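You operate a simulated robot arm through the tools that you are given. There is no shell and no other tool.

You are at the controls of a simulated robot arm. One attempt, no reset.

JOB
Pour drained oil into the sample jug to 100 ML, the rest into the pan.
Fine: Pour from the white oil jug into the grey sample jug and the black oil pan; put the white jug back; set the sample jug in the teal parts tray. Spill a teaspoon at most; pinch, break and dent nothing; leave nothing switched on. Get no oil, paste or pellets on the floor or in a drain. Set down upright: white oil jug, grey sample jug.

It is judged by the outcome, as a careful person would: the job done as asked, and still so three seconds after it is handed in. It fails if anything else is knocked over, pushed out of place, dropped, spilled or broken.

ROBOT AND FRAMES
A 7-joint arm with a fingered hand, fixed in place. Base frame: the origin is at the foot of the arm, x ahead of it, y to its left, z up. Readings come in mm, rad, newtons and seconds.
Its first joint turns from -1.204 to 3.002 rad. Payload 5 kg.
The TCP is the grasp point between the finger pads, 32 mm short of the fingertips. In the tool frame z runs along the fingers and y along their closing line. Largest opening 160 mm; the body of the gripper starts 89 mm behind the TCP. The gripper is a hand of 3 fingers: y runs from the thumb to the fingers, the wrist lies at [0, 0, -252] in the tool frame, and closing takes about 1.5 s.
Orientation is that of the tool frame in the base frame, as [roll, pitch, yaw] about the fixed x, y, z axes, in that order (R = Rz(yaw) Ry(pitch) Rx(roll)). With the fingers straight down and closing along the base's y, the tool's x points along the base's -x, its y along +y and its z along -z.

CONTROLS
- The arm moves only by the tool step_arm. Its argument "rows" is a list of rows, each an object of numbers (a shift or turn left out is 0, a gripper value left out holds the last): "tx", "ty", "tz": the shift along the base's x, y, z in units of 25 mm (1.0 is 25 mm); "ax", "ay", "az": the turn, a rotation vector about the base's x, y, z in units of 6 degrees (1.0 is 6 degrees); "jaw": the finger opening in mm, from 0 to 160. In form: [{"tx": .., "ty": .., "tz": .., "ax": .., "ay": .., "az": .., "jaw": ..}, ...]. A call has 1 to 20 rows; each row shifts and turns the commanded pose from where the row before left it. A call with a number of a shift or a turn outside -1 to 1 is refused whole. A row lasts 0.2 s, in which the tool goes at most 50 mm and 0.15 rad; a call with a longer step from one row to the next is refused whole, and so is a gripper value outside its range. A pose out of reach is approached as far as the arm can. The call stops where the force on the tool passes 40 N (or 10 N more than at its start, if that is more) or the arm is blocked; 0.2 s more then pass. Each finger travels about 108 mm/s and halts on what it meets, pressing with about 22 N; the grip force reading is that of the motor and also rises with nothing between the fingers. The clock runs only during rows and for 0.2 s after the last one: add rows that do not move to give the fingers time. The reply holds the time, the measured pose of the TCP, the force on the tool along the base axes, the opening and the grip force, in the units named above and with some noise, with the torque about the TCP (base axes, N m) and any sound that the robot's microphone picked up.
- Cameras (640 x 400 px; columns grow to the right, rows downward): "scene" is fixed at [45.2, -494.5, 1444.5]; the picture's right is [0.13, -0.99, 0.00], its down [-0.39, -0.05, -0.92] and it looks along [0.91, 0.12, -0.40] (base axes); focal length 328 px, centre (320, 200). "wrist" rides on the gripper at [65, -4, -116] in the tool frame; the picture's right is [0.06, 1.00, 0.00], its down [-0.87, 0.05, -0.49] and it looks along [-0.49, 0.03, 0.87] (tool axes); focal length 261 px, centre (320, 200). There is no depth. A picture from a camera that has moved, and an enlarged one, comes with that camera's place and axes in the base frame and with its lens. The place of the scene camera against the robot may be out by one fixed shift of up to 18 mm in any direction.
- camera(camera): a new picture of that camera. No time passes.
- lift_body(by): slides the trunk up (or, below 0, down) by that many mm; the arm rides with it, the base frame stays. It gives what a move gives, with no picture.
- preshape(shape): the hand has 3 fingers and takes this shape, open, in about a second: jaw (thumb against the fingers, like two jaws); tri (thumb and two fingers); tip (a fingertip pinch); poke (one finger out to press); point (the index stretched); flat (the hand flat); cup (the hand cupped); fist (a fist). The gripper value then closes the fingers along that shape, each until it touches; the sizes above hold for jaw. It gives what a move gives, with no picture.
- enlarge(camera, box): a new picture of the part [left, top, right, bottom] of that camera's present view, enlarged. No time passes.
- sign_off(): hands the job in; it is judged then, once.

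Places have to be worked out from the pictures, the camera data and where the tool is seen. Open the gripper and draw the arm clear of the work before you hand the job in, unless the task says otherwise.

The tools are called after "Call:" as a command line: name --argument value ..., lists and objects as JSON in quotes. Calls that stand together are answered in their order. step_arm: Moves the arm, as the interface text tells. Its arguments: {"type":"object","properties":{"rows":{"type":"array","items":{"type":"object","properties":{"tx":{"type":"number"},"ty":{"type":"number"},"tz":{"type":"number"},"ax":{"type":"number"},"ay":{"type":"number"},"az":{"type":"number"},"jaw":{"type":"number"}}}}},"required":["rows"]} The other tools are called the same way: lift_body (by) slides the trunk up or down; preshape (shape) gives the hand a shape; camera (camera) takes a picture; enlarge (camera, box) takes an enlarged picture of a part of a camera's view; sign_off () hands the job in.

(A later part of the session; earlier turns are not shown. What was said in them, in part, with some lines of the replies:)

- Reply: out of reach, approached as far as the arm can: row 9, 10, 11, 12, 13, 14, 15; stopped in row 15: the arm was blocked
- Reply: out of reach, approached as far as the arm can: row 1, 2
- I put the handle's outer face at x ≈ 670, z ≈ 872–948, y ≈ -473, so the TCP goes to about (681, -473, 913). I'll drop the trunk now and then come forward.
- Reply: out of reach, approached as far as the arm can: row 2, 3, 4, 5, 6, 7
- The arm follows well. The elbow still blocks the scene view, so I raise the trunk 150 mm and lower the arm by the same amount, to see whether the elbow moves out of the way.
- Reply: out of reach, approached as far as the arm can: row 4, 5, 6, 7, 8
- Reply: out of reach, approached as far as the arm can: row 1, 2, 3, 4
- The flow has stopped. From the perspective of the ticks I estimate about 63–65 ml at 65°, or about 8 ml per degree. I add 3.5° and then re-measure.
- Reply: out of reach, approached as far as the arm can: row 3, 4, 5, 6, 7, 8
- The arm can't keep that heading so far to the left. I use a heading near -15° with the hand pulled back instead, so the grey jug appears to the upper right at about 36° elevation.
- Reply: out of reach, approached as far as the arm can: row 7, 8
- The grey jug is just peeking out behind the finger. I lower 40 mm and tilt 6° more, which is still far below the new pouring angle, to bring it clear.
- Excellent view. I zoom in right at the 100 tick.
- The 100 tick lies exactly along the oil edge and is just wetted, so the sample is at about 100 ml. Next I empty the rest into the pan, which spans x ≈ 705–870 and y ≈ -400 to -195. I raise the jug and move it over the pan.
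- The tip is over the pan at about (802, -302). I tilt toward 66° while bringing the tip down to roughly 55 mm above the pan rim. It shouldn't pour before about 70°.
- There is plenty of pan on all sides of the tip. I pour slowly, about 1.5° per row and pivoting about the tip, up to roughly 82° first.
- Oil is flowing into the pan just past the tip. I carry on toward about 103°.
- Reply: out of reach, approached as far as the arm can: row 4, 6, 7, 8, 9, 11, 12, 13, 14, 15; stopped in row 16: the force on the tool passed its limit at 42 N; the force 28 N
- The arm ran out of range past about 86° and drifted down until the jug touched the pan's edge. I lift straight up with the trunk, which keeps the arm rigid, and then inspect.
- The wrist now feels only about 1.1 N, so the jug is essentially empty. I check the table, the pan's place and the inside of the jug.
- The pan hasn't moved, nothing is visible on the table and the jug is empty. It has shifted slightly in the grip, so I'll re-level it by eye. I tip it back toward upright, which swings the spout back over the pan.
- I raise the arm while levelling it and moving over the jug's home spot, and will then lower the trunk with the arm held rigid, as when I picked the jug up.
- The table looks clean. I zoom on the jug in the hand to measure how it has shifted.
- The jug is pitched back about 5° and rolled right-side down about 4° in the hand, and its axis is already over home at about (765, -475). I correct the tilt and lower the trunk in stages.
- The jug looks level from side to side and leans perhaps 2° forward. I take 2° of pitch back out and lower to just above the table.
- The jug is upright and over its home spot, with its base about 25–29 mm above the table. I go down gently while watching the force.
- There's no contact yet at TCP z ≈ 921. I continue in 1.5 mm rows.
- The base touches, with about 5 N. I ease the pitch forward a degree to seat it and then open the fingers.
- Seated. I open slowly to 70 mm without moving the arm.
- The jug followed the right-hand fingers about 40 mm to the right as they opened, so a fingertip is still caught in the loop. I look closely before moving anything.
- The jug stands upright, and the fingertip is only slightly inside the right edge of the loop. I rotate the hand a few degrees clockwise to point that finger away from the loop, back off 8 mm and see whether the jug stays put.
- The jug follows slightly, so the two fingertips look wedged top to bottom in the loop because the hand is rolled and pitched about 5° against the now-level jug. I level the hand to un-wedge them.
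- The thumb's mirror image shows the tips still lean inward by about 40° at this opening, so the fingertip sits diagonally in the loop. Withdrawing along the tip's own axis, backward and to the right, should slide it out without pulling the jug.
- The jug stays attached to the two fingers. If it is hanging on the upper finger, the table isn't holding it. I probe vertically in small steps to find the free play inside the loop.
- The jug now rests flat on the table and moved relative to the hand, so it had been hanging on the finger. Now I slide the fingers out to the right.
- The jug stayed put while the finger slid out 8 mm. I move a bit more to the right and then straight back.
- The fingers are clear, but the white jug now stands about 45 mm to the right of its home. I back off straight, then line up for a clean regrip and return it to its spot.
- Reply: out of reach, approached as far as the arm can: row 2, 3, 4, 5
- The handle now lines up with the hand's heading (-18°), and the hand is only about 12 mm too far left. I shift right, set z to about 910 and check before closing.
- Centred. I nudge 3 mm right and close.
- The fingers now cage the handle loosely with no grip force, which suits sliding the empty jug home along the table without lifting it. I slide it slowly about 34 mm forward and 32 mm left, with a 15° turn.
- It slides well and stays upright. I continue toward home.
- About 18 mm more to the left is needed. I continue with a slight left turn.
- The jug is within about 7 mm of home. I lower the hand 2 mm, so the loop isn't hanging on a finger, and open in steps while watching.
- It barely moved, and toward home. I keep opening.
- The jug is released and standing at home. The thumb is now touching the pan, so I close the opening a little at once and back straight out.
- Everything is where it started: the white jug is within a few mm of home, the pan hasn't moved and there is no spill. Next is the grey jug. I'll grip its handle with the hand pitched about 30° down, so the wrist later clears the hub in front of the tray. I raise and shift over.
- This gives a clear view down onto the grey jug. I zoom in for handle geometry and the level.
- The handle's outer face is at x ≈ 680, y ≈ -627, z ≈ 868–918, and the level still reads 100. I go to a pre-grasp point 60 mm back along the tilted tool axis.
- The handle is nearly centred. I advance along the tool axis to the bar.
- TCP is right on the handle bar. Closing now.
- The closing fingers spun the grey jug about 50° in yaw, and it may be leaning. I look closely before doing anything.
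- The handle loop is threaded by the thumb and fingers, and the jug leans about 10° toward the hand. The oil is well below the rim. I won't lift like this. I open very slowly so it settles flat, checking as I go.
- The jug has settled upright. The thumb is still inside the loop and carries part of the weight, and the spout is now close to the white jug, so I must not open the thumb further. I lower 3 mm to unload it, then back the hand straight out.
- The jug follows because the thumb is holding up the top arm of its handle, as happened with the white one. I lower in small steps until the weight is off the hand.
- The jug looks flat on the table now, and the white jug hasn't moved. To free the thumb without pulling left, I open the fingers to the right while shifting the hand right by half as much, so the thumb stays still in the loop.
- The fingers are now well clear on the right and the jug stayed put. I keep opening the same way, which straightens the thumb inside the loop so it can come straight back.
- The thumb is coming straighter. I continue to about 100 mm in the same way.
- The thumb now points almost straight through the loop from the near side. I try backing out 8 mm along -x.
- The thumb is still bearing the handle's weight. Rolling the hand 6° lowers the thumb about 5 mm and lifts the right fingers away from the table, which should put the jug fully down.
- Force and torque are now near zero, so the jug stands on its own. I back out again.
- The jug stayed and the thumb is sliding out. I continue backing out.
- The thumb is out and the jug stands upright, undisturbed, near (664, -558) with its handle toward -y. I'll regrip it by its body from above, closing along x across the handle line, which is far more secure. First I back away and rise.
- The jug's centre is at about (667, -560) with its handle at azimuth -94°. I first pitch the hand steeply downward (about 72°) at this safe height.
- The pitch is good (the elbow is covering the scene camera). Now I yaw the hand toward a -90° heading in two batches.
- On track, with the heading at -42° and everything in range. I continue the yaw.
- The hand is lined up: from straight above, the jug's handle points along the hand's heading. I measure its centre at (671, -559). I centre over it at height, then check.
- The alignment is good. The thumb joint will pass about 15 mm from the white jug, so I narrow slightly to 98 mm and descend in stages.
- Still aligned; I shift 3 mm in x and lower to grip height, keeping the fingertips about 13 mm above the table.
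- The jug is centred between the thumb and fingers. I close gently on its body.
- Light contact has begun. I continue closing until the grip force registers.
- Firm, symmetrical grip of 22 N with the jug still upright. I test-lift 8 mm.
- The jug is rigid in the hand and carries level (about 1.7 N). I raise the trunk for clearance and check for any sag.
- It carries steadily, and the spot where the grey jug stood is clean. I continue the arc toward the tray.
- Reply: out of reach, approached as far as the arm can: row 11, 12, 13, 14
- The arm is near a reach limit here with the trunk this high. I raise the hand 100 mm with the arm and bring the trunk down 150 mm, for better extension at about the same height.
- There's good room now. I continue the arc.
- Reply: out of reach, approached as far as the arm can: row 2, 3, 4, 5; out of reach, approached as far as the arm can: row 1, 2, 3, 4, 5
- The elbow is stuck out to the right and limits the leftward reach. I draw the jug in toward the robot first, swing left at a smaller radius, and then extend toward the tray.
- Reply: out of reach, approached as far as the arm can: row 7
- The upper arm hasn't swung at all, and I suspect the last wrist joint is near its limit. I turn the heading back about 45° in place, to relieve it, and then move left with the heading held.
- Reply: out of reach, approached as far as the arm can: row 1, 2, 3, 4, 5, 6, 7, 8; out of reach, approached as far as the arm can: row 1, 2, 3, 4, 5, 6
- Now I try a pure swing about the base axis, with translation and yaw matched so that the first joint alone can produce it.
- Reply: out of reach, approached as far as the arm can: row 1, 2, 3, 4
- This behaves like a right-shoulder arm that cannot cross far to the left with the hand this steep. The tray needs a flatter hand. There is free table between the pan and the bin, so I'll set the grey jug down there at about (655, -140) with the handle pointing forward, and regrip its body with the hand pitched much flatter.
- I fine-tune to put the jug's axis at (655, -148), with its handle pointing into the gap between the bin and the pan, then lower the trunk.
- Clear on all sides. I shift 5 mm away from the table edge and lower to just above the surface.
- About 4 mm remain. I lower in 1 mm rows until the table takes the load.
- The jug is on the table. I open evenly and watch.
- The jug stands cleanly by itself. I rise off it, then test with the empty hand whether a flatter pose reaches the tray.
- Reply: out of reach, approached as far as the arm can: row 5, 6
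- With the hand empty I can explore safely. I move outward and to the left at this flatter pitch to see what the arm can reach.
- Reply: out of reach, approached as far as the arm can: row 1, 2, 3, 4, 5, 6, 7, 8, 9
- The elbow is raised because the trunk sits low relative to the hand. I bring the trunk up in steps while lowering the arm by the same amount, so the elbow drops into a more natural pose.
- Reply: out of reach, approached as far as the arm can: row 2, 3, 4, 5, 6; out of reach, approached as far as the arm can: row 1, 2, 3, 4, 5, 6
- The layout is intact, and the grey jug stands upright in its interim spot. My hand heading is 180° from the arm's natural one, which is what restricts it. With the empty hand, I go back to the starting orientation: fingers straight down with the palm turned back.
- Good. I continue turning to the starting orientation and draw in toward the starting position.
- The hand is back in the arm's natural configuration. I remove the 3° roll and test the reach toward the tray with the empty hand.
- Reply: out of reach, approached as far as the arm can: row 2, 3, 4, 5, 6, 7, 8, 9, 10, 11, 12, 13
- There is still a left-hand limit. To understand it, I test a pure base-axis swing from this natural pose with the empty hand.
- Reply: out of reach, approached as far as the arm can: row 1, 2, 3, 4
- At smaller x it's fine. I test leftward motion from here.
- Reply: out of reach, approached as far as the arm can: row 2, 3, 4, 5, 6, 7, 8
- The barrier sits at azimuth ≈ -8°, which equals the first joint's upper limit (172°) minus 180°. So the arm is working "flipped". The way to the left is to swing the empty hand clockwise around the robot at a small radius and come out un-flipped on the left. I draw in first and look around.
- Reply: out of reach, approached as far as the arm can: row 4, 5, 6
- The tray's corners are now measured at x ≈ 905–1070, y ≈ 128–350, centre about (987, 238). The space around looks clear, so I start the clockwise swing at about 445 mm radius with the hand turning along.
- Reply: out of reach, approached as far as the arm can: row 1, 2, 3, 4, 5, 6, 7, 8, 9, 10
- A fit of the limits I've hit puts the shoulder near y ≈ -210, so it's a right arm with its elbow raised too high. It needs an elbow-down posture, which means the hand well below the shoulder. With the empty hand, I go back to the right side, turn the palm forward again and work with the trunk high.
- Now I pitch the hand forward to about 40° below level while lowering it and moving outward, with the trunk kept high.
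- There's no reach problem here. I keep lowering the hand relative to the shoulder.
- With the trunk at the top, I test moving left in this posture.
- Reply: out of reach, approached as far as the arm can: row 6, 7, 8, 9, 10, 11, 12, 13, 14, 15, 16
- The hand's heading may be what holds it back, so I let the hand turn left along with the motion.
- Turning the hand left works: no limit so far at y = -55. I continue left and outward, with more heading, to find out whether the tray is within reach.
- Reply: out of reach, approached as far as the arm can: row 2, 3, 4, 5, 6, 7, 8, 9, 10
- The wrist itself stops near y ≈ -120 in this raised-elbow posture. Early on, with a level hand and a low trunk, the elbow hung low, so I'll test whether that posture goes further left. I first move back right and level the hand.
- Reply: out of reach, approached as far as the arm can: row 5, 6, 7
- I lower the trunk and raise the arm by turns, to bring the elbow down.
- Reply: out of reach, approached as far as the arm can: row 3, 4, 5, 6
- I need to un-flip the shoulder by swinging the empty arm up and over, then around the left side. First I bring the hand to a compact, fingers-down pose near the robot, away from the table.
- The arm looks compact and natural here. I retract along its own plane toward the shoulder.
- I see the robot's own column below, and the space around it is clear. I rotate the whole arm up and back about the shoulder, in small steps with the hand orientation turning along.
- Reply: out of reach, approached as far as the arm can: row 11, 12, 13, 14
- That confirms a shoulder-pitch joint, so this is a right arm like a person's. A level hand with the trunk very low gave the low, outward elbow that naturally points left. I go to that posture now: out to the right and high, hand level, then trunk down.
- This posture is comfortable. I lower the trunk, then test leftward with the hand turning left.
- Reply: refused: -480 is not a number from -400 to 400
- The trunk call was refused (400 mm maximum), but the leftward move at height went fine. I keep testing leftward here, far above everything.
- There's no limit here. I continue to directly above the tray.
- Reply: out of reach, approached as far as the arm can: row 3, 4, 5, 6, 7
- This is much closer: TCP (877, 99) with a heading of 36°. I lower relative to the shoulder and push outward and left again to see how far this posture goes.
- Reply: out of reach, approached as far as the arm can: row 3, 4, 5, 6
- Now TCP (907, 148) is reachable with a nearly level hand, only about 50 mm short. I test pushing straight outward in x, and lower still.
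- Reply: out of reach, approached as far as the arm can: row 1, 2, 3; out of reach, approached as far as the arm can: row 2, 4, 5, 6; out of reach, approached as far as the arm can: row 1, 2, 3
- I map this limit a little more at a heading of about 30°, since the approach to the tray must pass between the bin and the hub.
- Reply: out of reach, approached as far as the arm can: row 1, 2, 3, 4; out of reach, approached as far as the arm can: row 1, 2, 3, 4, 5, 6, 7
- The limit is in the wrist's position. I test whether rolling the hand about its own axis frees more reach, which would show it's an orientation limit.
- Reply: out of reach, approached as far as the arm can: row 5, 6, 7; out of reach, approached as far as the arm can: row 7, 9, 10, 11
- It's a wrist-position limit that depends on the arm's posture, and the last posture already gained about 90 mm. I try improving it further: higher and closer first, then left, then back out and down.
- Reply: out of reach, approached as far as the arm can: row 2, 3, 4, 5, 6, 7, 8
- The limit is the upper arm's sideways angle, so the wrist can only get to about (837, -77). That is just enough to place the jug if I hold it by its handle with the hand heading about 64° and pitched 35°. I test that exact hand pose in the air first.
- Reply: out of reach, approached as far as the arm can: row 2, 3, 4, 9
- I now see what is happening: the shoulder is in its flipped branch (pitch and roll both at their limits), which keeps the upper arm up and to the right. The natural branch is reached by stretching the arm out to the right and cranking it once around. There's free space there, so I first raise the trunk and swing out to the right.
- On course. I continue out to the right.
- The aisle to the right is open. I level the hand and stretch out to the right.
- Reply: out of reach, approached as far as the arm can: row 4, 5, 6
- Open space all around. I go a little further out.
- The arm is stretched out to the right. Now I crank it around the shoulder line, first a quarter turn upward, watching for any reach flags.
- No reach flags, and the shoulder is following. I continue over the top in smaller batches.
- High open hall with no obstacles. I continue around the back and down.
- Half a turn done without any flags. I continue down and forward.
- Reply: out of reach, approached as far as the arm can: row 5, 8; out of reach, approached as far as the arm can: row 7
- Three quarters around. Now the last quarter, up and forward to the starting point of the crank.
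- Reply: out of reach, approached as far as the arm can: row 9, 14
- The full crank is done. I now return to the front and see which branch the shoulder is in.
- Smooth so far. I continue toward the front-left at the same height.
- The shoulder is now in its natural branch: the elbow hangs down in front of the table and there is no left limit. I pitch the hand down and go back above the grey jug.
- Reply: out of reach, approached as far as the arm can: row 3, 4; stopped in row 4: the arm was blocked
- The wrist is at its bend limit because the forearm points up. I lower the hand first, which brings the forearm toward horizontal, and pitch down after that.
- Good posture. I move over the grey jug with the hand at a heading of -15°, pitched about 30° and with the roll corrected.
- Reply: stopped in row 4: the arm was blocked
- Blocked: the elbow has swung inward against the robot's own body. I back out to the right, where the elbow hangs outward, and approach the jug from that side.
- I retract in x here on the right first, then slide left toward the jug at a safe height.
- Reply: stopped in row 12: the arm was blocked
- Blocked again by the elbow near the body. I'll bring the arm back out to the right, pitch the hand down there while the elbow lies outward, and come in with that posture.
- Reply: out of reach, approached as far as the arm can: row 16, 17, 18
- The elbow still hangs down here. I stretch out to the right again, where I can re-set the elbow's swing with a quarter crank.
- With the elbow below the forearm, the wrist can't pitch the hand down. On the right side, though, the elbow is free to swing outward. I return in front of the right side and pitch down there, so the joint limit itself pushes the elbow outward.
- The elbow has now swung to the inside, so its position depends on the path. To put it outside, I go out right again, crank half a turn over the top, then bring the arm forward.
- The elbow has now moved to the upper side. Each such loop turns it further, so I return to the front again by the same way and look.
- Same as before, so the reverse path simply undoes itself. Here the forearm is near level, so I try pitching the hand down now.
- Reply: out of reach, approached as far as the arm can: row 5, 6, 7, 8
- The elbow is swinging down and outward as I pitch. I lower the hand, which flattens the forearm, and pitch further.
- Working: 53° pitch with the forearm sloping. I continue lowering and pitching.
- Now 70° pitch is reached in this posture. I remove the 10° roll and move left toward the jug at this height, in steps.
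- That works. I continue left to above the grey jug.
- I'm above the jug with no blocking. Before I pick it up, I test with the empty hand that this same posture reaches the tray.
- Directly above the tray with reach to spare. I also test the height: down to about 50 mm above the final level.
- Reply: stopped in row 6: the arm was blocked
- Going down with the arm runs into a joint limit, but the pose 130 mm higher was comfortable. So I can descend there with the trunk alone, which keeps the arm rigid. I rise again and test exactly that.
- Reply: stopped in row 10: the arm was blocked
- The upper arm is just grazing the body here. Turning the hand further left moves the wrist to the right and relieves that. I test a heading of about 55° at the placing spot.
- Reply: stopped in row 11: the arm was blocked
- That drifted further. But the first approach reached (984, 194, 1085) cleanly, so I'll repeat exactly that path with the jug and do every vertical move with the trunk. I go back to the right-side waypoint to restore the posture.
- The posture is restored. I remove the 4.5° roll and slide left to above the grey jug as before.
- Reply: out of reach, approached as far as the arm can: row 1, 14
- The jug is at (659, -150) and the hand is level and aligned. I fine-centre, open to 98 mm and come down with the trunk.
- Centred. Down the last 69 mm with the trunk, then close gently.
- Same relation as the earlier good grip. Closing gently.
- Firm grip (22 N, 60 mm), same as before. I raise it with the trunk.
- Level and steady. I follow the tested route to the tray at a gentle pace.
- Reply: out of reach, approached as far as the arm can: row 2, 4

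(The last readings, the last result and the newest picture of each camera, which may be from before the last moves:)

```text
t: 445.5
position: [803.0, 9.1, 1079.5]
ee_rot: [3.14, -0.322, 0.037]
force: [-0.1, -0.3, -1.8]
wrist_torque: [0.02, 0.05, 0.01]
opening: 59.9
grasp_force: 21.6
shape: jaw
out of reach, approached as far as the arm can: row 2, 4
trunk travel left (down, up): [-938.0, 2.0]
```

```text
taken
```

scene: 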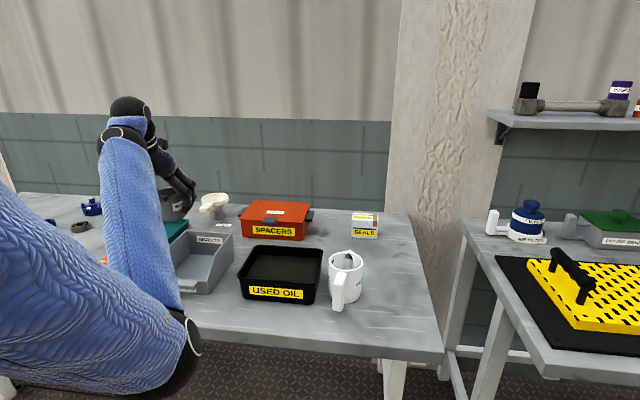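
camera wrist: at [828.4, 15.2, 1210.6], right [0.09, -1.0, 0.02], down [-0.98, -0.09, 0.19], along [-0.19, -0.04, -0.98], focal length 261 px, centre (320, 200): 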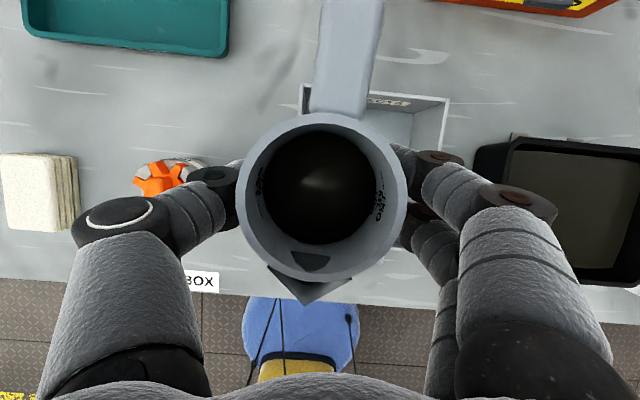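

Halfway, steady and level. I continue.

Call:
step_arm --rows '[{"tx": 0.38, "ty": 0.4, "az": 0.13}, {"tx": 0.38, "ty": 0.4, "az": 0.13}, {"tx": 0.38, "ty": 0.4, "az": 0.13}, {"tx": 0.38, "ty": 0.4, "az": 0.13}, {"tx": 0.38, "ty": 0.4, "az": 0.13}, {"tx": 0.38, "ty": 0.4, "az": 0.13}, {"tx": 0.38, "ty": 0.4, "az": 0.13}, {"tx": 0.38, "ty": 0.4, "az": 0.13}, {"tx": 0.38, "ty": 0.4, "az": 0.13}, {"tx": 0.38, "ty": 0.4, "az": 0.13}, {"tx": 0.38, "ty": 0.4, "az": 0.13}, {"tx": 0.38, "ty": 0.4, "az": 0.13}, {"tx": 0.38, "ty": 0.4, "az": 0.13}, {"tx": 0.38, "ty": 0.4, "az": 0.13}, {}]'

Call:
camera --camera "wrist"

Call:
camera --camera "scene"

```text
t: 448.7
position: [937.1, 150.9, 1079.0]
ee_rot: [3.139, -0.322, 0.227]
force: [-0.6, 0.1, -1.9]
wrist_torque: [-0.01, 0.05, 0.0]
opening: 59.8
grasp_force: 22.1
shape: jaw
trunk travel left (down, up): [-938.0, 2.0]
```

```text
taken
camera wrist: at [961.8, 160.8, 1209.3], right [0.28, -0.96, 0.02], down [-0.94, -0.27, 0.19], along [-0.18, -0.07, -0.98], focal length 261 px, centre (320, 200)
```

wrist: 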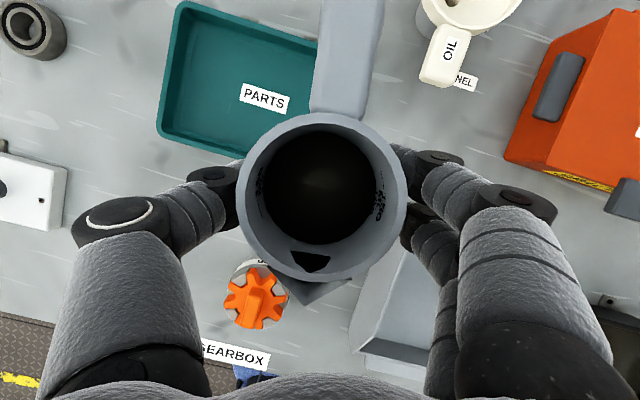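

```text
taken
```

scene: 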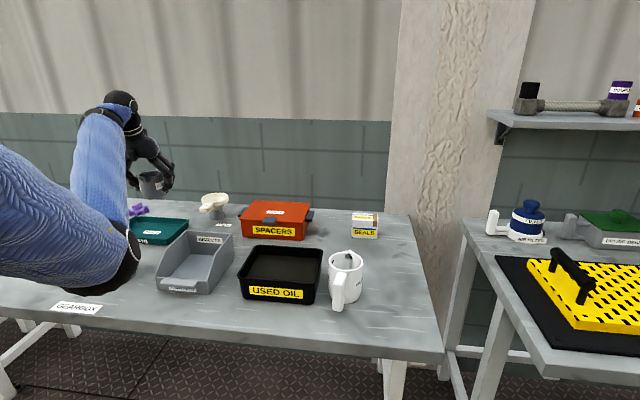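

Nearly there, with clear margins. A few more small steps to the placing spot.

Call:
step_arm --rows '[{"tx": 0.38, "ty": 0.4}, {"tx": 0.38, "ty": 0.4}, {"tx": 0.38, "ty": 0.4}, {"tx": 0.38, "ty": 0.4}, {}]'

Call:
camera --camera "wrist"

```text
t: 449.9
position: [975.5, 190.1, 1080.8]
ee_rot: [3.141, -0.324, 0.226]
force: [-0.3, -0.2, -1.8]
wrist_torque: [0.0, 0.05, 0.04]
opening: 59.6
grasp_force: 21.8
shape: jaw
trunk travel left (down, up): [-938.0, 2.0]
```

```text
taken
camera wrist: at [999.5, 199.7, 1211.4], right [0.28, -0.96, 0.02], down [-0.94, -0.27, 0.19], along [-0.18, -0.07, -0.98], focal length 261 px, centre (320, 200)
```

wrist: 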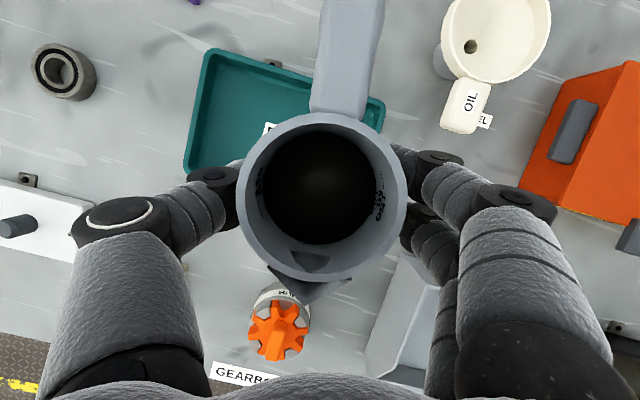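

The jug would stand inside the tray, but the right fingers would be close to its right wall when they open. I shift 15 mm further left and turn the heading by 18° to give them room.

Call:
step_arm --rows '[{"az": 0.5, "ty": 0.1, "tx": 0.06}, {"az": 0.5, "ty": 0.1, "tx": 0.06}, {"az": 0.5, "ty": 0.1, "tx": 0.06}, {"az": 0.5, "ty": 0.1, "tx": 0.06}, {"az": 0.5, "ty": 0.1, "tx": 0.06}, {"az": 0.5, "ty": 0.1, "tx": 0.06}, {}, {}]'

Call:
camera --camera "wrist"

Call:
camera --camera "scene"

```text
t: 451.9
position: [997.6, 163.8, 1071.2]
ee_rot: [3.106, -0.309, 0.524]
force: [-0.6, -0.5, -2.4]
wrist_torque: [-0.01, 0.03, 0.02]
opening: 59.7
grasp_force: 22.1
shape: jaw
trunk travel left (down, up): [-938.0, 2.0]
stopped in row 8: the arm was blocked; the commanded pose is now the measured one
```

```text
taken
camera wrist: at [1017.4, 184.5, 1200.7], right [0.54, -0.84, 0.05], down [-0.83, -0.52, 0.21], along [-0.15, -0.15, -0.98], focal length 261 px, centre (320, 200)
```

wrist: 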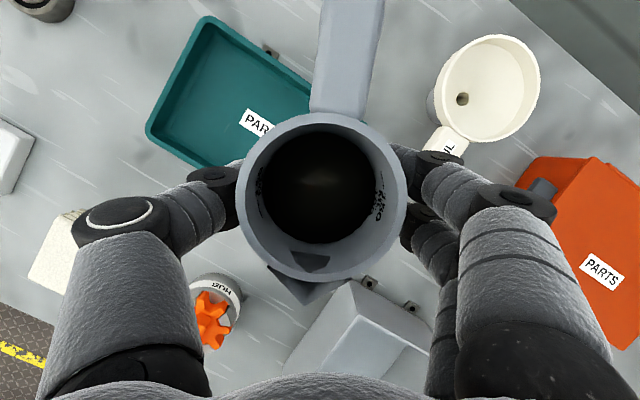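

```text
taken
```

scene: 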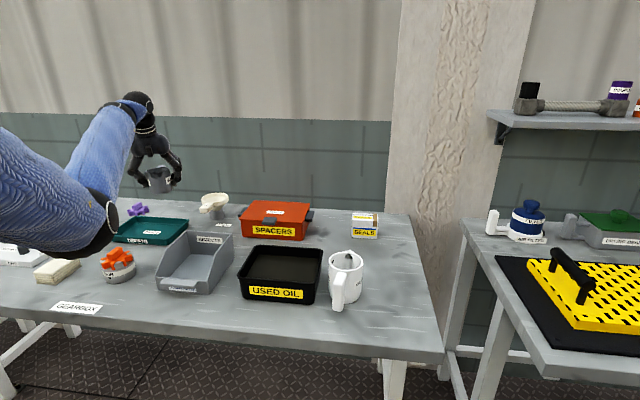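

The upper arm grazes the body past about y ≈ 195, so (980, 193) at a 13° heading is the limit, and that pose was clean. I back off to the last good waypoint and re-level.

Call:
step_arm --rows '[{"tx": -0.3, "ty": -0.3, "az": -0.5}, {"tx": -0.4, "ty": -0.4, "az": -0.5}, {"tx": -0.4, "ty": -0.4, "az": -0.5}, {"tx": -0.4, "ty": -0.3, "az": -0.5}, {"tx": -0.4, "ty": -0.2, "az": -0.5}, {"tx": -0.4, "az": -0.4, "tz": 0.2}, {"tx": -0.4, "tz": 0.2}, {"ax": 0.31, "ay": -0.1}, {}]'

Call:
camera --camera "wrist"

```text
t: 453.9
position: [928.9, 126.6, 1079.4]
ee_rot: [-3.141, -0.326, 0.214]
force: [0.1, 0.8, -2.9]
wrist_torque: [-0.02, 0.04, 0.01]
opening: 59.8
grasp_force: 21.8
shape: jaw
trunk travel left (down, up): [-938.0, 2.0]
```

```text
taken
camera wrist: at [951.8, 136.6, 1210.5], right [0.27, -0.96, 0.02], down [-0.95, -0.26, 0.19], along [-0.17, -0.07, -0.98], focal length 261 px, centre (320, 200)
```

wrist: 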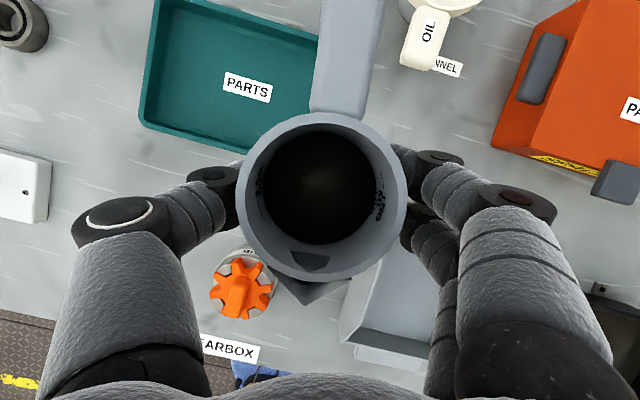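

Level again. I approach (979, 192) in small steps.

Call:
step_arm --rows '[{"tx": 0.33, "ty": 0.43}, {"tx": 0.33, "ty": 0.43}, {"tx": 0.33, "ty": 0.43}, {"tx": 0.33, "ty": 0.43}, {"tx": 0.33, "ty": 0.43}, {}]'

Call:
step_arm --rows '[{"tx": 0.33, "ty": 0.43}, {}]'

Call:
camera --camera "wrist"

```text
t: 455.3
position: [969.1, 181.2, 1079.9]
ee_rot: [-3.14, -0.326, 0.214]
force: [0.0, 0.9, -1.0]
wrist_torque: [-0.01, 0.06, -0.01]
opening: 59.8
grasp_force: 22.1
shape: jaw
trunk travel left (down, up): [-938.0, 2.0]
```

```text
t: 455.9
position: [975.4, 187.8, 1080.2]
ee_rot: [3.138, -0.325, 0.212]
force: [-0.4, 0.1, -1.8]
wrist_torque: [0.0, 0.07, 0.0]
opening: 59.6
grasp_force: 22.4
shape: jaw
trunk travel left (down, up): [-938.0, 2.0]
```

```text
taken
camera wrist: at [1000.1, 197.6, 1210.2], right [0.27, -0.96, 0.02], down [-0.95, -0.26, 0.19], along [-0.17, -0.07, -0.98], focal length 261 px, centre (320, 200)
```

wrist: 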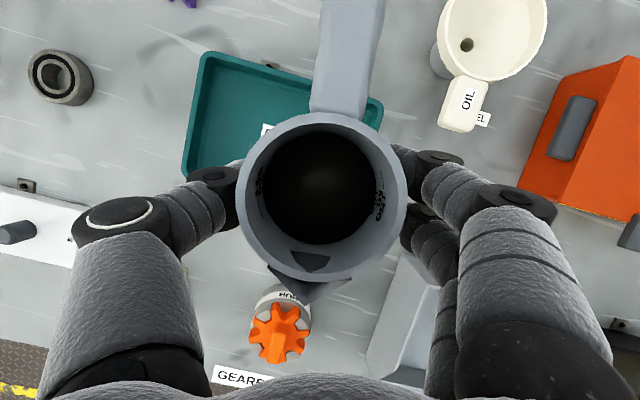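

Clean and level at (975, 188), with the jug's axis at about (981, 190). I now lower with the trunk, first most of the way.

Call:
lift_body --by -130

Call:
camera --camera "wrist"

Call:
camera --camera "scene"

```text
t: 457.5
position: [977.1, 188.9, 951.3]
ee_rot: [3.14, -0.328, 0.211]
force: [0.6, -0.4, -2.7]
wrist_torque: [-0.01, 0.07, 0.02]
opening: 60.0
grasp_force: 21.9
shape: jaw
trunk travel left (down, up): [-808.0, 132.0]
```

```text
taken
camera wrist: at [1000.2, 199.0, 1081.8], right [0.27, -0.96, 0.02], down [-0.95, -0.26, 0.19], along [-0.17, -0.07, -0.98], focal length 261 px, centre (320, 200)
```

wrist: 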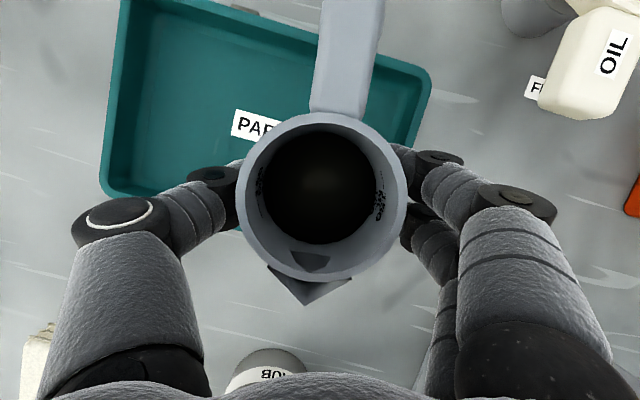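

```text
taken
```

scene: 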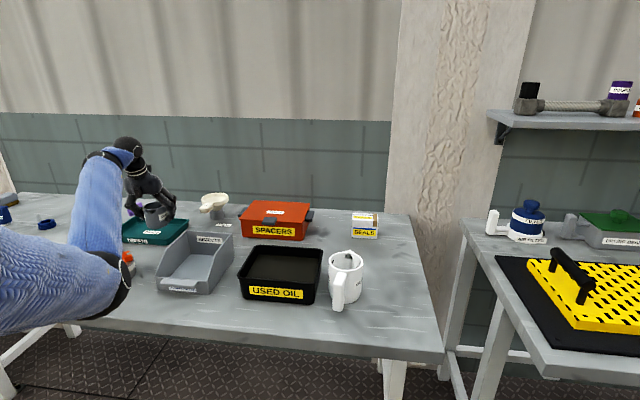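

Lined up inside the tray: about 22–26 mm from the jug to the front and right rims. I lower further, then feel for contact.

Call:
lift_body --by -38

Call:
camera --camera "wrist"

Call:
enlarge --camera "scene" --box '[90, 160, 230, 270]'

```text
t: 458.3
position: [977.1, 189.6, 913.3]
ee_rot: [3.14, -0.328, 0.212]
force: [0.3, -0.4, -2.5]
wrist_torque: [-0.03, 0.07, -0.03]
opening: 59.7
grasp_force: 21.5
shape: jaw
trunk travel left (down, up): [-770.0, 170.0]
```

```text
taken
camera wrist: at [999.9, 199.1, 1043.3], right [0.27, -0.96, 0.02], down [-0.95, -0.26, 0.19], along [-0.17, -0.07, -0.98], focal length 261 px, centre (320, 200)
```

wrist: 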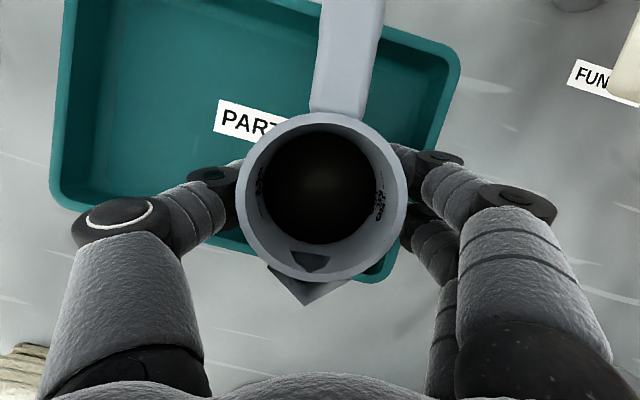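

```text
3.64 times, centred on (160, 215) of scene
camera zoom: at [45.2, -494.5, 1444.5], right [0.13, -0.99, 0.0], down [-0.39, -0.05, -0.92], along [0.91, 0.12, -0.4], focal length 1194 px, centre (902, 146)
```

zoom: 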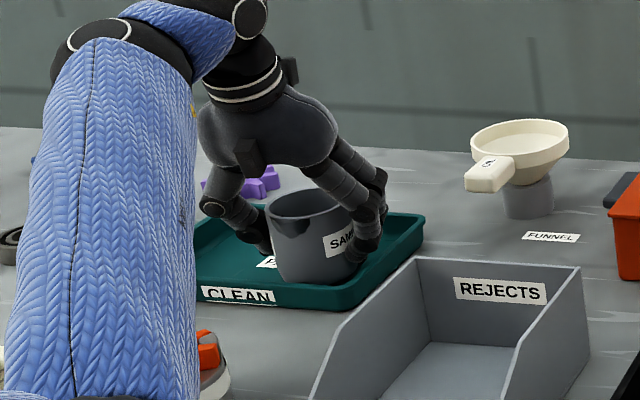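

About 9 mm to go. The right finger joints pass close to the tray's right rim, so I go down in small trunk steps and watch the force.

Call:
lift_body --by -4

Call:
lift_body --by -2

Call:
enlarge --camera "scene" --box '[130, 190, 210, 255]'

Call:
enlarge --camera "wrist" --box '[340, 100, 500, 300]'

```text
t: 458.8
position: [975.7, 189.8, 909.4]
ee_rot: [3.141, -0.326, 0.211]
force: [-0.5, 0.0, -2.4]
wrist_torque: [-0.05, 0.08, 0.03]
opening: 60.1
grasp_force: 21.8
shape: jaw
trunk travel left (down, up): [-766.0, 174.0]
```

```text
t: 459.4
position: [977.3, 190.4, 905.6]
ee_rot: [3.139, -0.328, 0.211]
force: [0.6, 1.2, -2.0]
wrist_torque: [-0.05, 0.07, -0.01]
opening: 59.9
grasp_force: 22.0
shape: jaw
trunk travel left (down, up): [-764.0, 176.0]
```

```text
6.15 times, centred on (170, 222) of scene
camera zoom: at [45.2, -494.5, 1444.5], right [0.13, -0.99, 0.0], down [-0.39, -0.05, -0.92], along [0.91, 0.12, -0.4], focal length 2020 px, centre (1243, 62)
```

zoom: 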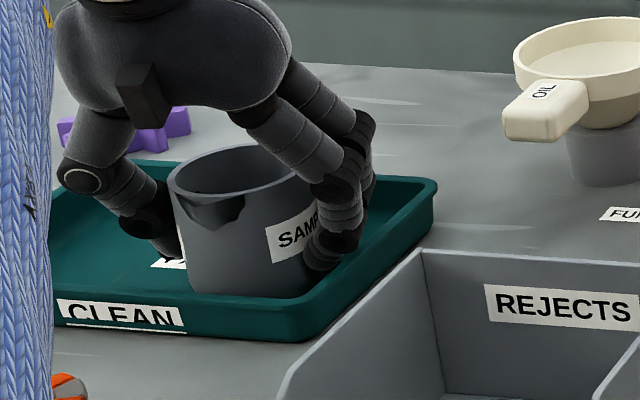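

```text
2.00 times, centred on (420, 200) of wrist
camera zoom: at [999.9, 198.9, 1036.4], right [0.27, -0.96, 0.02], down [-0.95, -0.26, 0.19], along [-0.17, -0.07, -0.98], focal length 521 px, centre (120, 200)
```

zoom: 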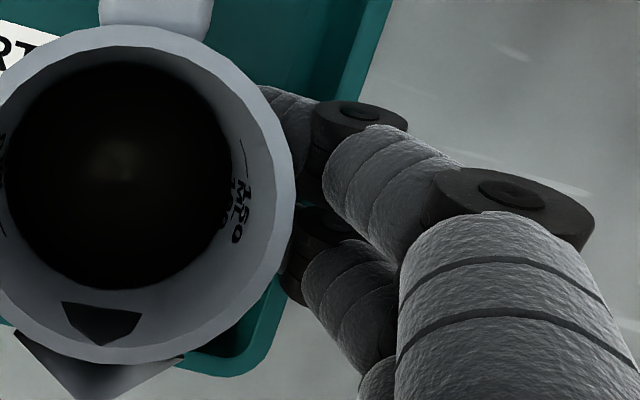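

Still hanging freely (about 2 N), and the fingers look clear of the rim. I continue in 1–2 mm steps.

Call:
lift_body --by -2

Call:
lift_body --by -1

Call:
step_arm --rows '[{}, {}]'

```text
t: 459.9
position: [975.5, 189.8, 904.6]
ee_rot: [3.14, -0.327, 0.211]
force: [-0.8, 0.6, 3.3]
wrist_torque: [-0.02, -0.01, -0.02]
opening: 59.7
grasp_force: 22.0
shape: jaw
trunk travel left (down, up): [-762.0, 178.0]
```

```text
t: 460.4
position: [975.6, 188.2, 904.3]
ee_rot: [3.141, -0.328, 0.212]
force: [0.7, 0.4, 8.0]
wrist_torque: [-0.06, -0.03, -0.01]
opening: 59.6
grasp_force: 22.2
shape: jaw
trunk travel left (down, up): [-761.0, 179.0]
```

```text
t: 461.0
position: [975.7, 189.7, 903.6]
ee_rot: [3.139, -0.329, 0.212]
force: [0.8, 0.7, 8.8]
wrist_torque: [-0.11, 0.0, 0.01]
opening: 59.8
grasp_force: 22.0
shape: jaw
trunk travel left (down, up): [-761.0, 179.0]
```

Contact is at exactly the expected height, with the load centred under the jug. I ease off 1 mm and open the fingers gently.

Call:
lift_body --by 1

Call:
step_arm --rows '[{"jaw": 62}, {"jaw": 64}, {"jaw": 66}, {"jaw": 68}, {"jaw": 70}, {"jaw": 72}, {"jaw": 74}, {}, {}]'

Call:
camera --camera "wrist"

Call:
enlarge --camera "scene" --box '[130, 190, 210, 255]'

```text
t: 461.5
position: [976.3, 189.5, 904.3]
ee_rot: [3.14, -0.325, 0.211]
force: [0.2, 0.8, 2.4]
wrist_torque: [-0.02, -0.01, -0.03]
opening: 59.5
grasp_force: 21.5
shape: jaw
trunk travel left (down, up): [-762.0, 178.0]
```

```text
t: 463.5
position: [976.1, 189.2, 905.1]
ee_rot: [3.139, -0.327, 0.211]
force: [0.5, 4.4, 2.3]
wrist_torque: [-0.01, 0.0, 0.04]
opening: 70.8
grasp_force: 0.0
shape: jaw
trunk travel left (down, up): [-762.0, 178.0]
```

```text
taken
camera wrist: at [999.7, 199.2, 1034.9], right [0.27, -0.96, 0.02], down [-0.95, -0.26, 0.19], along [-0.17, -0.07, -0.98], focal length 261 px, centre (320, 200)
```

wrist: 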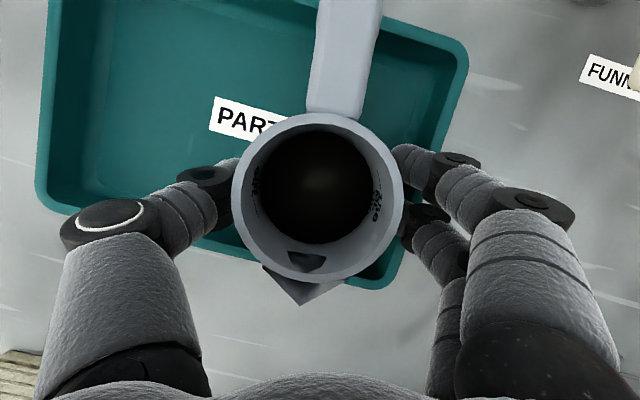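

```text
6.15 times, centred on (170, 222) of scene
camera zoom: at [45.2, -494.5, 1444.5], right [0.13, -0.99, 0.0], down [-0.39, -0.05, -0.92], along [0.91, 0.12, -0.4], focal length 2020 px, centre (1243, 62)
```

zoom: 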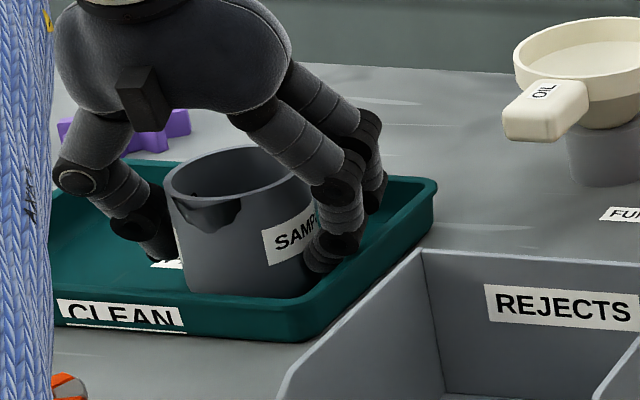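

The right fingers just touch the tray wall (4 N), so I stop opening and ease back. The jug is already free. I rise a few millimetres at a time and open further only once the fingertips clear the wall.

Call:
step_arm --rows '[{"jaw": 69.5}, {}]'

Call:
lift_body --by 7

Call:
step_arm --rows '[{"jaw": 73}, {}, {}]'

Call:
enlarge --camera "scene" --box '[130, 190, 210, 255]'

Call:
camera --camera "wrist"

```text
t: 464.1
position: [975.7, 190.2, 904.5]
ee_rot: [3.14, -0.326, 0.211]
force: [1.1, 4.0, 2.6]
wrist_torque: [-0.07, 0.0, 0.08]
opening: 68.7
grasp_force: 0.0
shape: jaw
trunk travel left (down, up): [-762.0, 178.0]
```

```text
t: 464.6
position: [975.8, 188.3, 911.1]
ee_rot: [3.14, -0.326, 0.211]
force: [-0.3, 0.1, -0.3]
wrist_torque: [0.02, 0.02, 0.02]
opening: 70.1
grasp_force: 0.0
shape: jaw
trunk travel left (down, up): [-769.0, 171.0]
```

```text
t: 465.4
position: [976.1, 189.3, 911.5]
ee_rot: [3.14, -0.325, 0.21]
force: [0.1, 1.1, 0.2]
wrist_torque: [0.03, -0.03, -0.02]
opening: 72.2
grasp_force: 0.0
shape: jaw
trunk travel left (down, up): [-769.0, 171.0]
```

```text
6.15 times, centred on (170, 222) of scene
camera zoom: at [45.2, -494.5, 1444.5], right [0.13, -0.99, 0.0], down [-0.39, -0.05, -0.92], along [0.91, 0.12, -0.4], focal length 2020 px, centre (1243, 62)
```

zoom: 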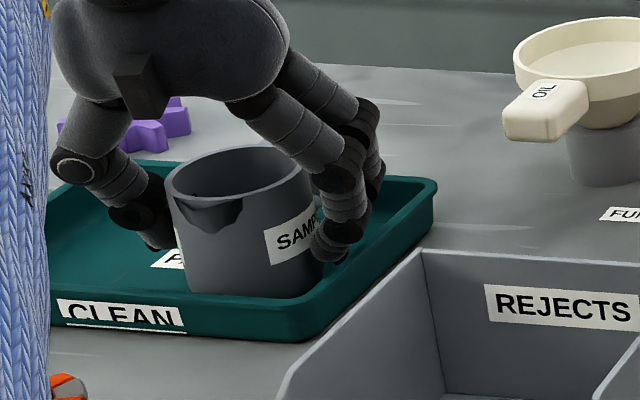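

```text
taken
camera wrist: at [999.9, 198.9, 1041.8], right [0.27, -0.96, 0.02], down [-0.95, -0.26, 0.19], along [-0.17, -0.07, -0.98], focal length 261 px, centre (320, 200)
```

wrist: 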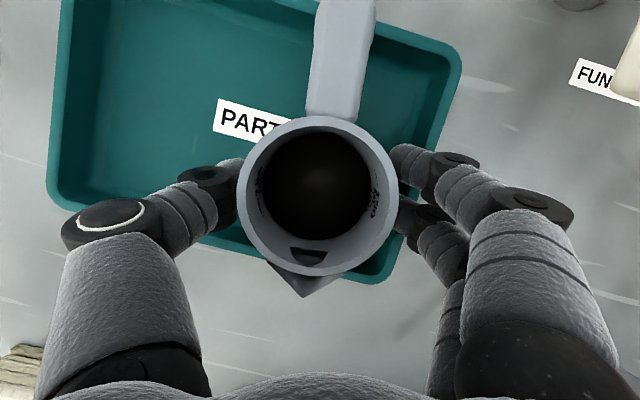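

The jug stays put and forces are near zero. I continue rising and opening by turns.

Call:
lift_body --by 7

Call:
step_arm --rows '[{"jaw": 79}, {}, {}]'

Call:
lift_body --by 8

Call:
step_arm --rows '[{"jaw": 88}, {}, {}]'

Call:
camera --camera "wrist"

Call:
enlarge --camera "scene" --box '[130, 190, 210, 255]'

```text
t: 466.0
position: [976.6, 189.7, 918.7]
ee_rot: [3.14, -0.326, 0.211]
force: [-0.4, 0.2, 0.5]
wrist_torque: [0.04, 0.03, 0.01]
opening: 72.4
grasp_force: 0.1
shape: jaw
trunk travel left (down, up): [-776.0, 164.0]
```

```text
t: 466.8
position: [975.0, 188.9, 918.3]
ee_rot: [3.141, -0.327, 0.211]
force: [-0.6, 1.1, -0.7]
wrist_torque: [0.0, 0.04, 0.0]
opening: 78.5
grasp_force: 0.0
shape: jaw
trunk travel left (down, up): [-776.0, 164.0]
```

```text
t: 467.4
position: [975.8, 189.9, 925.6]
ee_rot: [3.141, -0.325, 0.212]
force: [0.0, -0.2, 0.0]
wrist_torque: [-0.03, -0.02, -0.01]
opening: 78.1
grasp_force: 0.0
shape: jaw
trunk travel left (down, up): [-784.0, 156.0]
```

```text
t: 468.2
position: [974.8, 189.3, 925.9]
ee_rot: [3.14, -0.326, 0.212]
force: [0.4, 0.4, 0.4]
wrist_torque: [-0.02, -0.01, -0.02]
opening: 87.4
grasp_force: 0.1
shape: jaw
trunk travel left (down, up): [-784.0, 156.0]
```

```text
taken
camera wrist: at [999.8, 198.9, 1056.9], right [0.27, -0.96, 0.02], down [-0.95, -0.26, 0.19], along [-0.17, -0.07, -0.98], focal length 261 px, centre (320, 200)
```

wrist: 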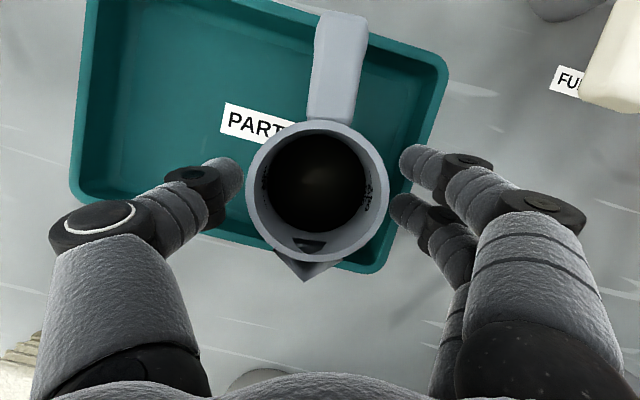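

```text
6.15 times, centred on (170, 222) of scene
camera zoom: at [45.2, -494.5, 1444.5], right [0.13, -0.99, 0.0], down [-0.39, -0.05, -0.92], along [0.91, 0.12, -0.4], focal length 2020 px, centre (1243, 62)
```

zoom: 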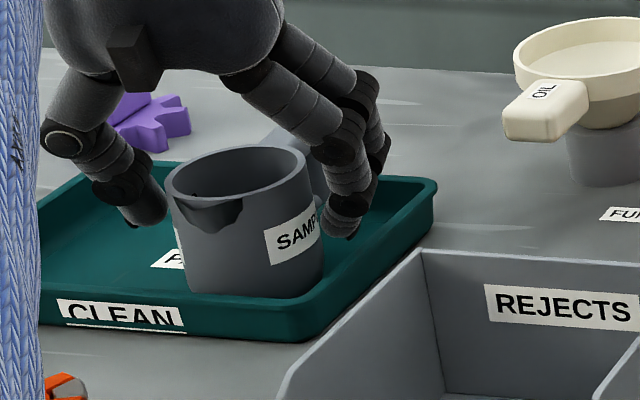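

The jug stands flat in the tray and the fingers are clear all round. I rise straight up with the trunk.

Call:
lift_body --by 150

Call:
camera --camera "wrist"

Call:
enlarge --camera "scene" --box '[110, 180, 220, 260]'

```text
t: 469.9
position: [976.3, 189.2, 1076.9]
ee_rot: [3.139, -0.326, 0.211]
force: [-0.1, 0.4, -0.7]
wrist_torque: [0.0, -0.02, 0.01]
opening: 87.4
grasp_force: 0.0
shape: jaw
trunk travel left (down, up): [-934.0, 6.0]
```

```text
taken
camera wrist: at [1000.1, 198.9, 1206.5], right [0.27, -0.96, 0.02], down [-0.95, -0.26, 0.19], along [-0.17, -0.07, -0.98], focal length 261 px, centre (320, 200)
```

wrist: 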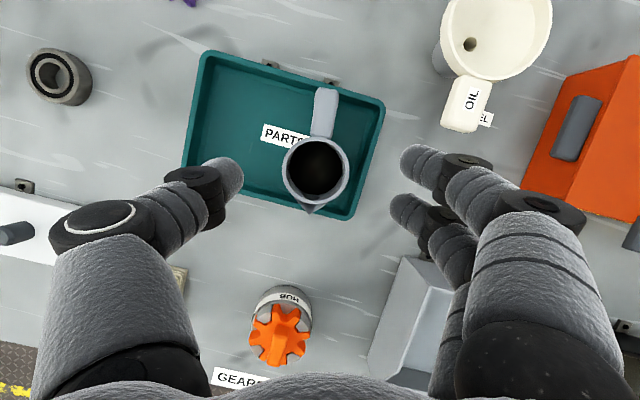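

```text
5.00 times, centred on (165, 220) of scene
camera zoom: at [45.2, -494.5, 1444.5], right [0.13, -0.99, 0.0], down [-0.39, -0.05, -0.92], along [0.91, 0.12, -0.4], focal length 1641 px, centre (1095, 100)
```

zoom: 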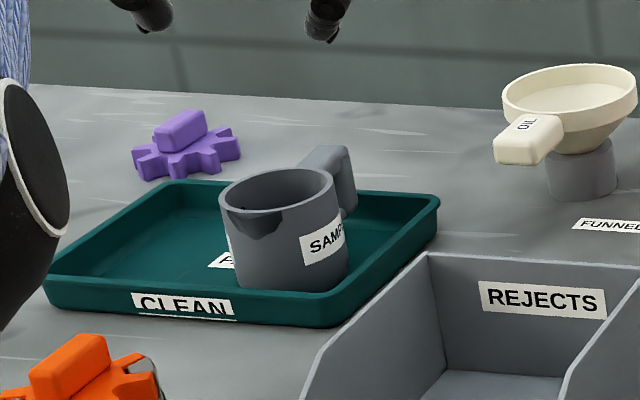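

The jug stands upright in the tray, and the tray hasn't moved. I take a last look at the level, then withdraw the arm along the known clear route.

Call:
enlarge --camera "wrist" --box '[275, 130, 355, 215]'

Call:
step_arm --rows '[{"tx": -0.76, "ty": -0.8, "az": -0.2, "tz": 0.1}, {"tx": -0.76, "ty": -0.8, "az": -0.2, "tz": 0.1}, {"tx": -0.76, "ty": -0.8, "az": -0.2}, {"tx": -0.76, "ty": -0.8, "az": -0.2}, {"tx": -0.76, "ty": -0.8, "az": -0.2}, {"tx": -0.76, "ty": -0.8, "az": -0.2}, {"tx": -0.76, "ty": -0.8, "az": -0.2}, {"tx": -0.76, "ty": -0.8, "az": -0.2}, {"tx": -0.76, "ty": -0.8, "az": -0.2}, {"tx": -0.7, "ty": -0.8}, {"tx": -0.7, "ty": -0.8}, {"tx": -0.7, "ty": -0.8}, {}]'

Call:
camera --camera "scene"

```text
4.71 times, centred on (315, 172) of wrist
camera zoom: at [1000.1, 198.9, 1206.5], right [0.27, -0.96, 0.02], down [-0.95, -0.26, 0.19], along [-0.17, -0.07, -0.98], focal length 1227 px, centre (344, 329)
```

zoom: 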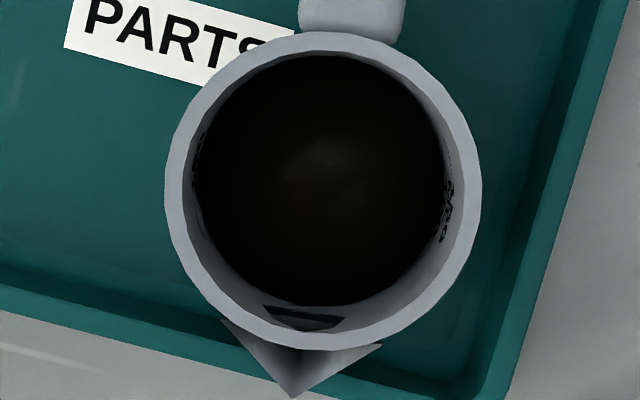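

```text
t: 472.7
position: [751.3, -48.4, 1079.3]
ee_rot: [3.141, -0.327, 0.023]
force: [-0.1, -0.1, 0.0]
wrist_torque: [-0.03, -0.02, -0.04]
opening: 87.6
grasp_force: 0.0
shape: jaw
trunk travel left (down, up): [-934.0, 6.0]
```

```text
taken
```

scene: 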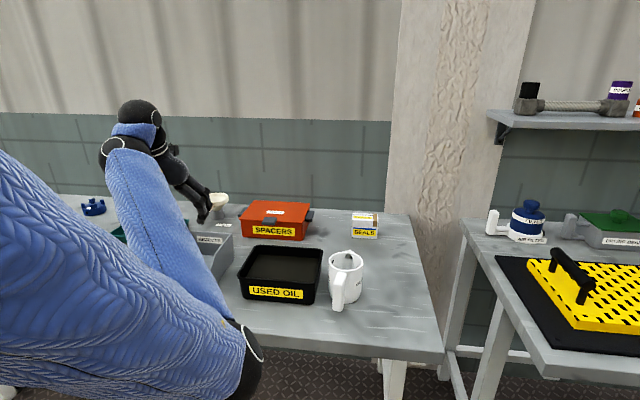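

All clear. I continue withdrawing to the right and up, away from the bench.

Call:
step_arm --rows '[{"tx": -0.1, "ty": -0.95}, {"tx": -0.1, "ty": -0.95}, {"tx": -0.1, "ty": -0.95}, {"tx": -0.1, "ty": -0.95}, {"tx": -0.1, "ty": -0.95}, {"tx": -0.1, "ty": -0.95}, {"tx": -0.1, "ty": -0.95}, {"tx": -0.1, "ty": -0.95}, {"tx": -0.1, "ty": -0.95}, {"tx": -0.1, "ty": -0.95}, {"tx": -0.1, "ty": -0.95}, {"tx": -0.1, "ty": -0.95}, {"tx": -0.1, "ty": -0.95}, {"tx": -0.1, "ty": -0.95}, {"tx": -0.1, "ty": -0.95}, {"tx": -0.1, "ty": -0.95}, {"tx": -0.1, "ty": -0.95}, {}]'

Call:
step_arm --rows '[{"ty": -0.9, "tz": 0.3}, {"ty": -0.9, "tz": 0.3}, {"ty": -0.9, "tz": 0.3}, {"ty": -0.9, "tz": 0.3}, {"ty": -0.9, "tz": 0.3}, {"ty": -0.9, "tz": 0.3}, {"ty": -0.9, "tz": 0.3}, {"ty": -0.9, "tz": 0.3}, {"ty": -0.9, "tz": 0.3}, {"ty": -0.9, "tz": 0.3}, {}]'

Call:
camera --camera "scene"

```text
t: 476.5
position: [709.7, -450.8, 1080.8]
ee_rot: [-3.141, -0.325, 0.025]
force: [0.1, 0.0, -0.6]
wrist_torque: [0.02, 0.0, 0.04]
opening: 87.5
grasp_force: 0.1
shape: jaw
trunk travel left (down, up): [-934.0, 6.0]
```

```text
t: 478.9
position: [702.1, -640.8, 1109.1]
ee_rot: [3.139, -0.327, 0.024]
force: [-0.4, 0.4, 0.4]
wrist_torque: [-0.01, 0.02, 0.04]
opening: 87.5
grasp_force: 0.1
shape: jaw
out of reach, approached as far as the arm can: row 3, 4, 5, 6, 7, 9, 10
trunk travel left (down, up): [-934.0, 6.0]
```

```text
taken
```

scene: 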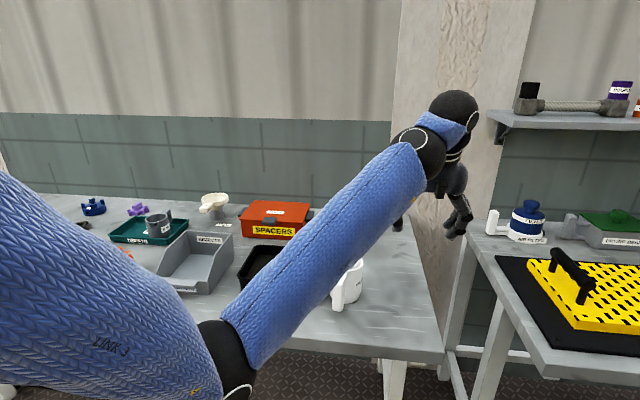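

The arm is clear of the work. I raise it a little more and take final pictures of everything.

Call:
step_arm --rows '[{"tz": 0.8, "ay": -0.4}, {"tz": 0.8, "ay": -0.4}, {"tz": 0.8, "ay": -0.4}, {"tz": 0.8, "ay": -0.4}, {"tz": 0.8, "ay": -0.4}, {"tz": 0.8, "ay": -0.4}, {"tz": 0.8, "ay": -0.3, "ty": -0.5}, {"tz": 0.8, "ay": -0.3, "ty": -0.5}, {"tz": 0.8, "ay": -0.3, "ty": -0.5}, {"tz": 0.8, "ay": -0.3, "ty": -0.5}, {}]'

Call:
camera --camera "scene"

Call:
enlarge --camera "scene" --box '[80, 180, 260, 320]'

Call:
enlarge --camera "scene" --box '[220, 200, 460, 350]'

```text
t: 481.3
position: [712.0, -649.6, 1262.2]
ee_rot: [3.129, -0.704, 0.03]
force: [-0.2, 0.7, 0.6]
wrist_torque: [0.0, 0.03, -0.02]
opening: 87.8
grasp_force: 0.0
shape: jaw
out of reach, approached as far as the arm can: row 1, 2, 3, 4, 5, 6, 7, 8, 9, 10
trunk travel left (down, up): [-934.0, 6.0]
```

```text
taken
```

scene: 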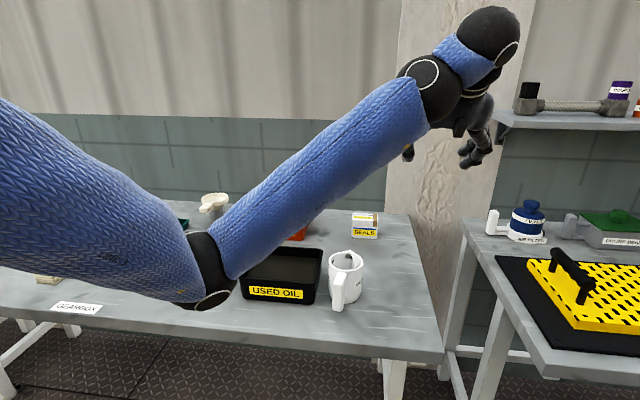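

```text
2.86 times, centred on (170, 250) of scene
camera zoom: at [45.2, -494.5, 1444.5], right [0.13, -0.99, 0.0], down [-0.39, -0.05, -0.92], along [0.91, 0.12, -0.4], focal length 938 px, centre (749, 57)
```

zoom: 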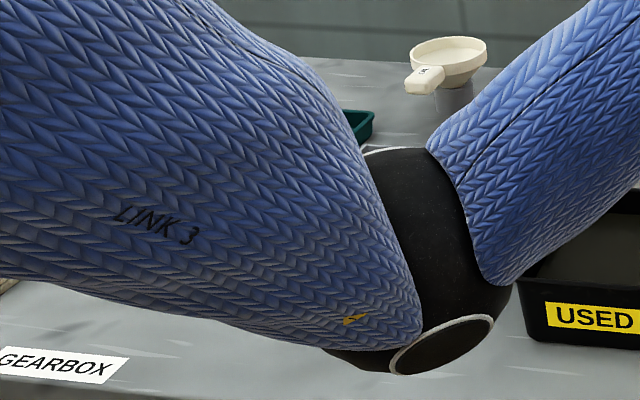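

```text
2.67 times, centred on (340, 275) of scene
camera zoom: at [45.2, -494.5, 1444.5], right [0.13, -0.99, 0.0], down [-0.39, -0.05, -0.92], along [0.91, 0.12, -0.4], focal length 875 px, centre (267, 0)
```

zoom: 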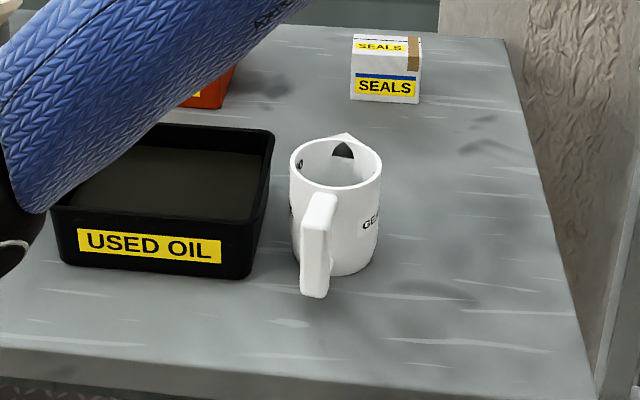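

Final state:
- The white jug is empty and upright in its home spot.
- The pan and its neighbours haven't moved.
- The sample jug stands upright in the teal tray, filled to the 100 mark.
- I see no spills.
- The gripper is open and the arm is clear of the work.

I hand the job in.

Call:
sign_off

```text
The job is handed in.
```

The job is handed in. The grey sample jug is standing upright in the teal parts tray, filled to the 100 ML tick. The rest of the oil is in the pan, and the white jug is back in its place, upright and empty.

- **Fill level:** I judged 100 ML by eye, from the oil edge lying right along the tick. I'd expect it to be within a few ml. I could not read the tick again after the jug was in the tray.
- **Contact with the pan:** While I was emptying the white jug, the arm drifted and pressed it against the pan's front edge. The arm's 40 N limit stopped it. I saw no dent, no spill and no movement of the pan.
- **Contact while setting down:** The thumb touched the pan as I released the white jug, and the fingers touched the tray wall as I released the sample jug, each with about 4–5 N. Neither the pan nor the tray moved.
- **Sample jug handling:** My first grip on its handle spun the jug and tilted it about 10°. I set it down upright and gripped it by the body instead. It also stood for a while on the bench between the pan and the rejects bin while I worked out how to reach the tray.
- **White jug position:** It is within a few mm of where it started, but turned by a few degrees.

I saw no oil on the bench in the pictures, but I did not inspect the floor. The gripper is open and the arm is clear of the work.
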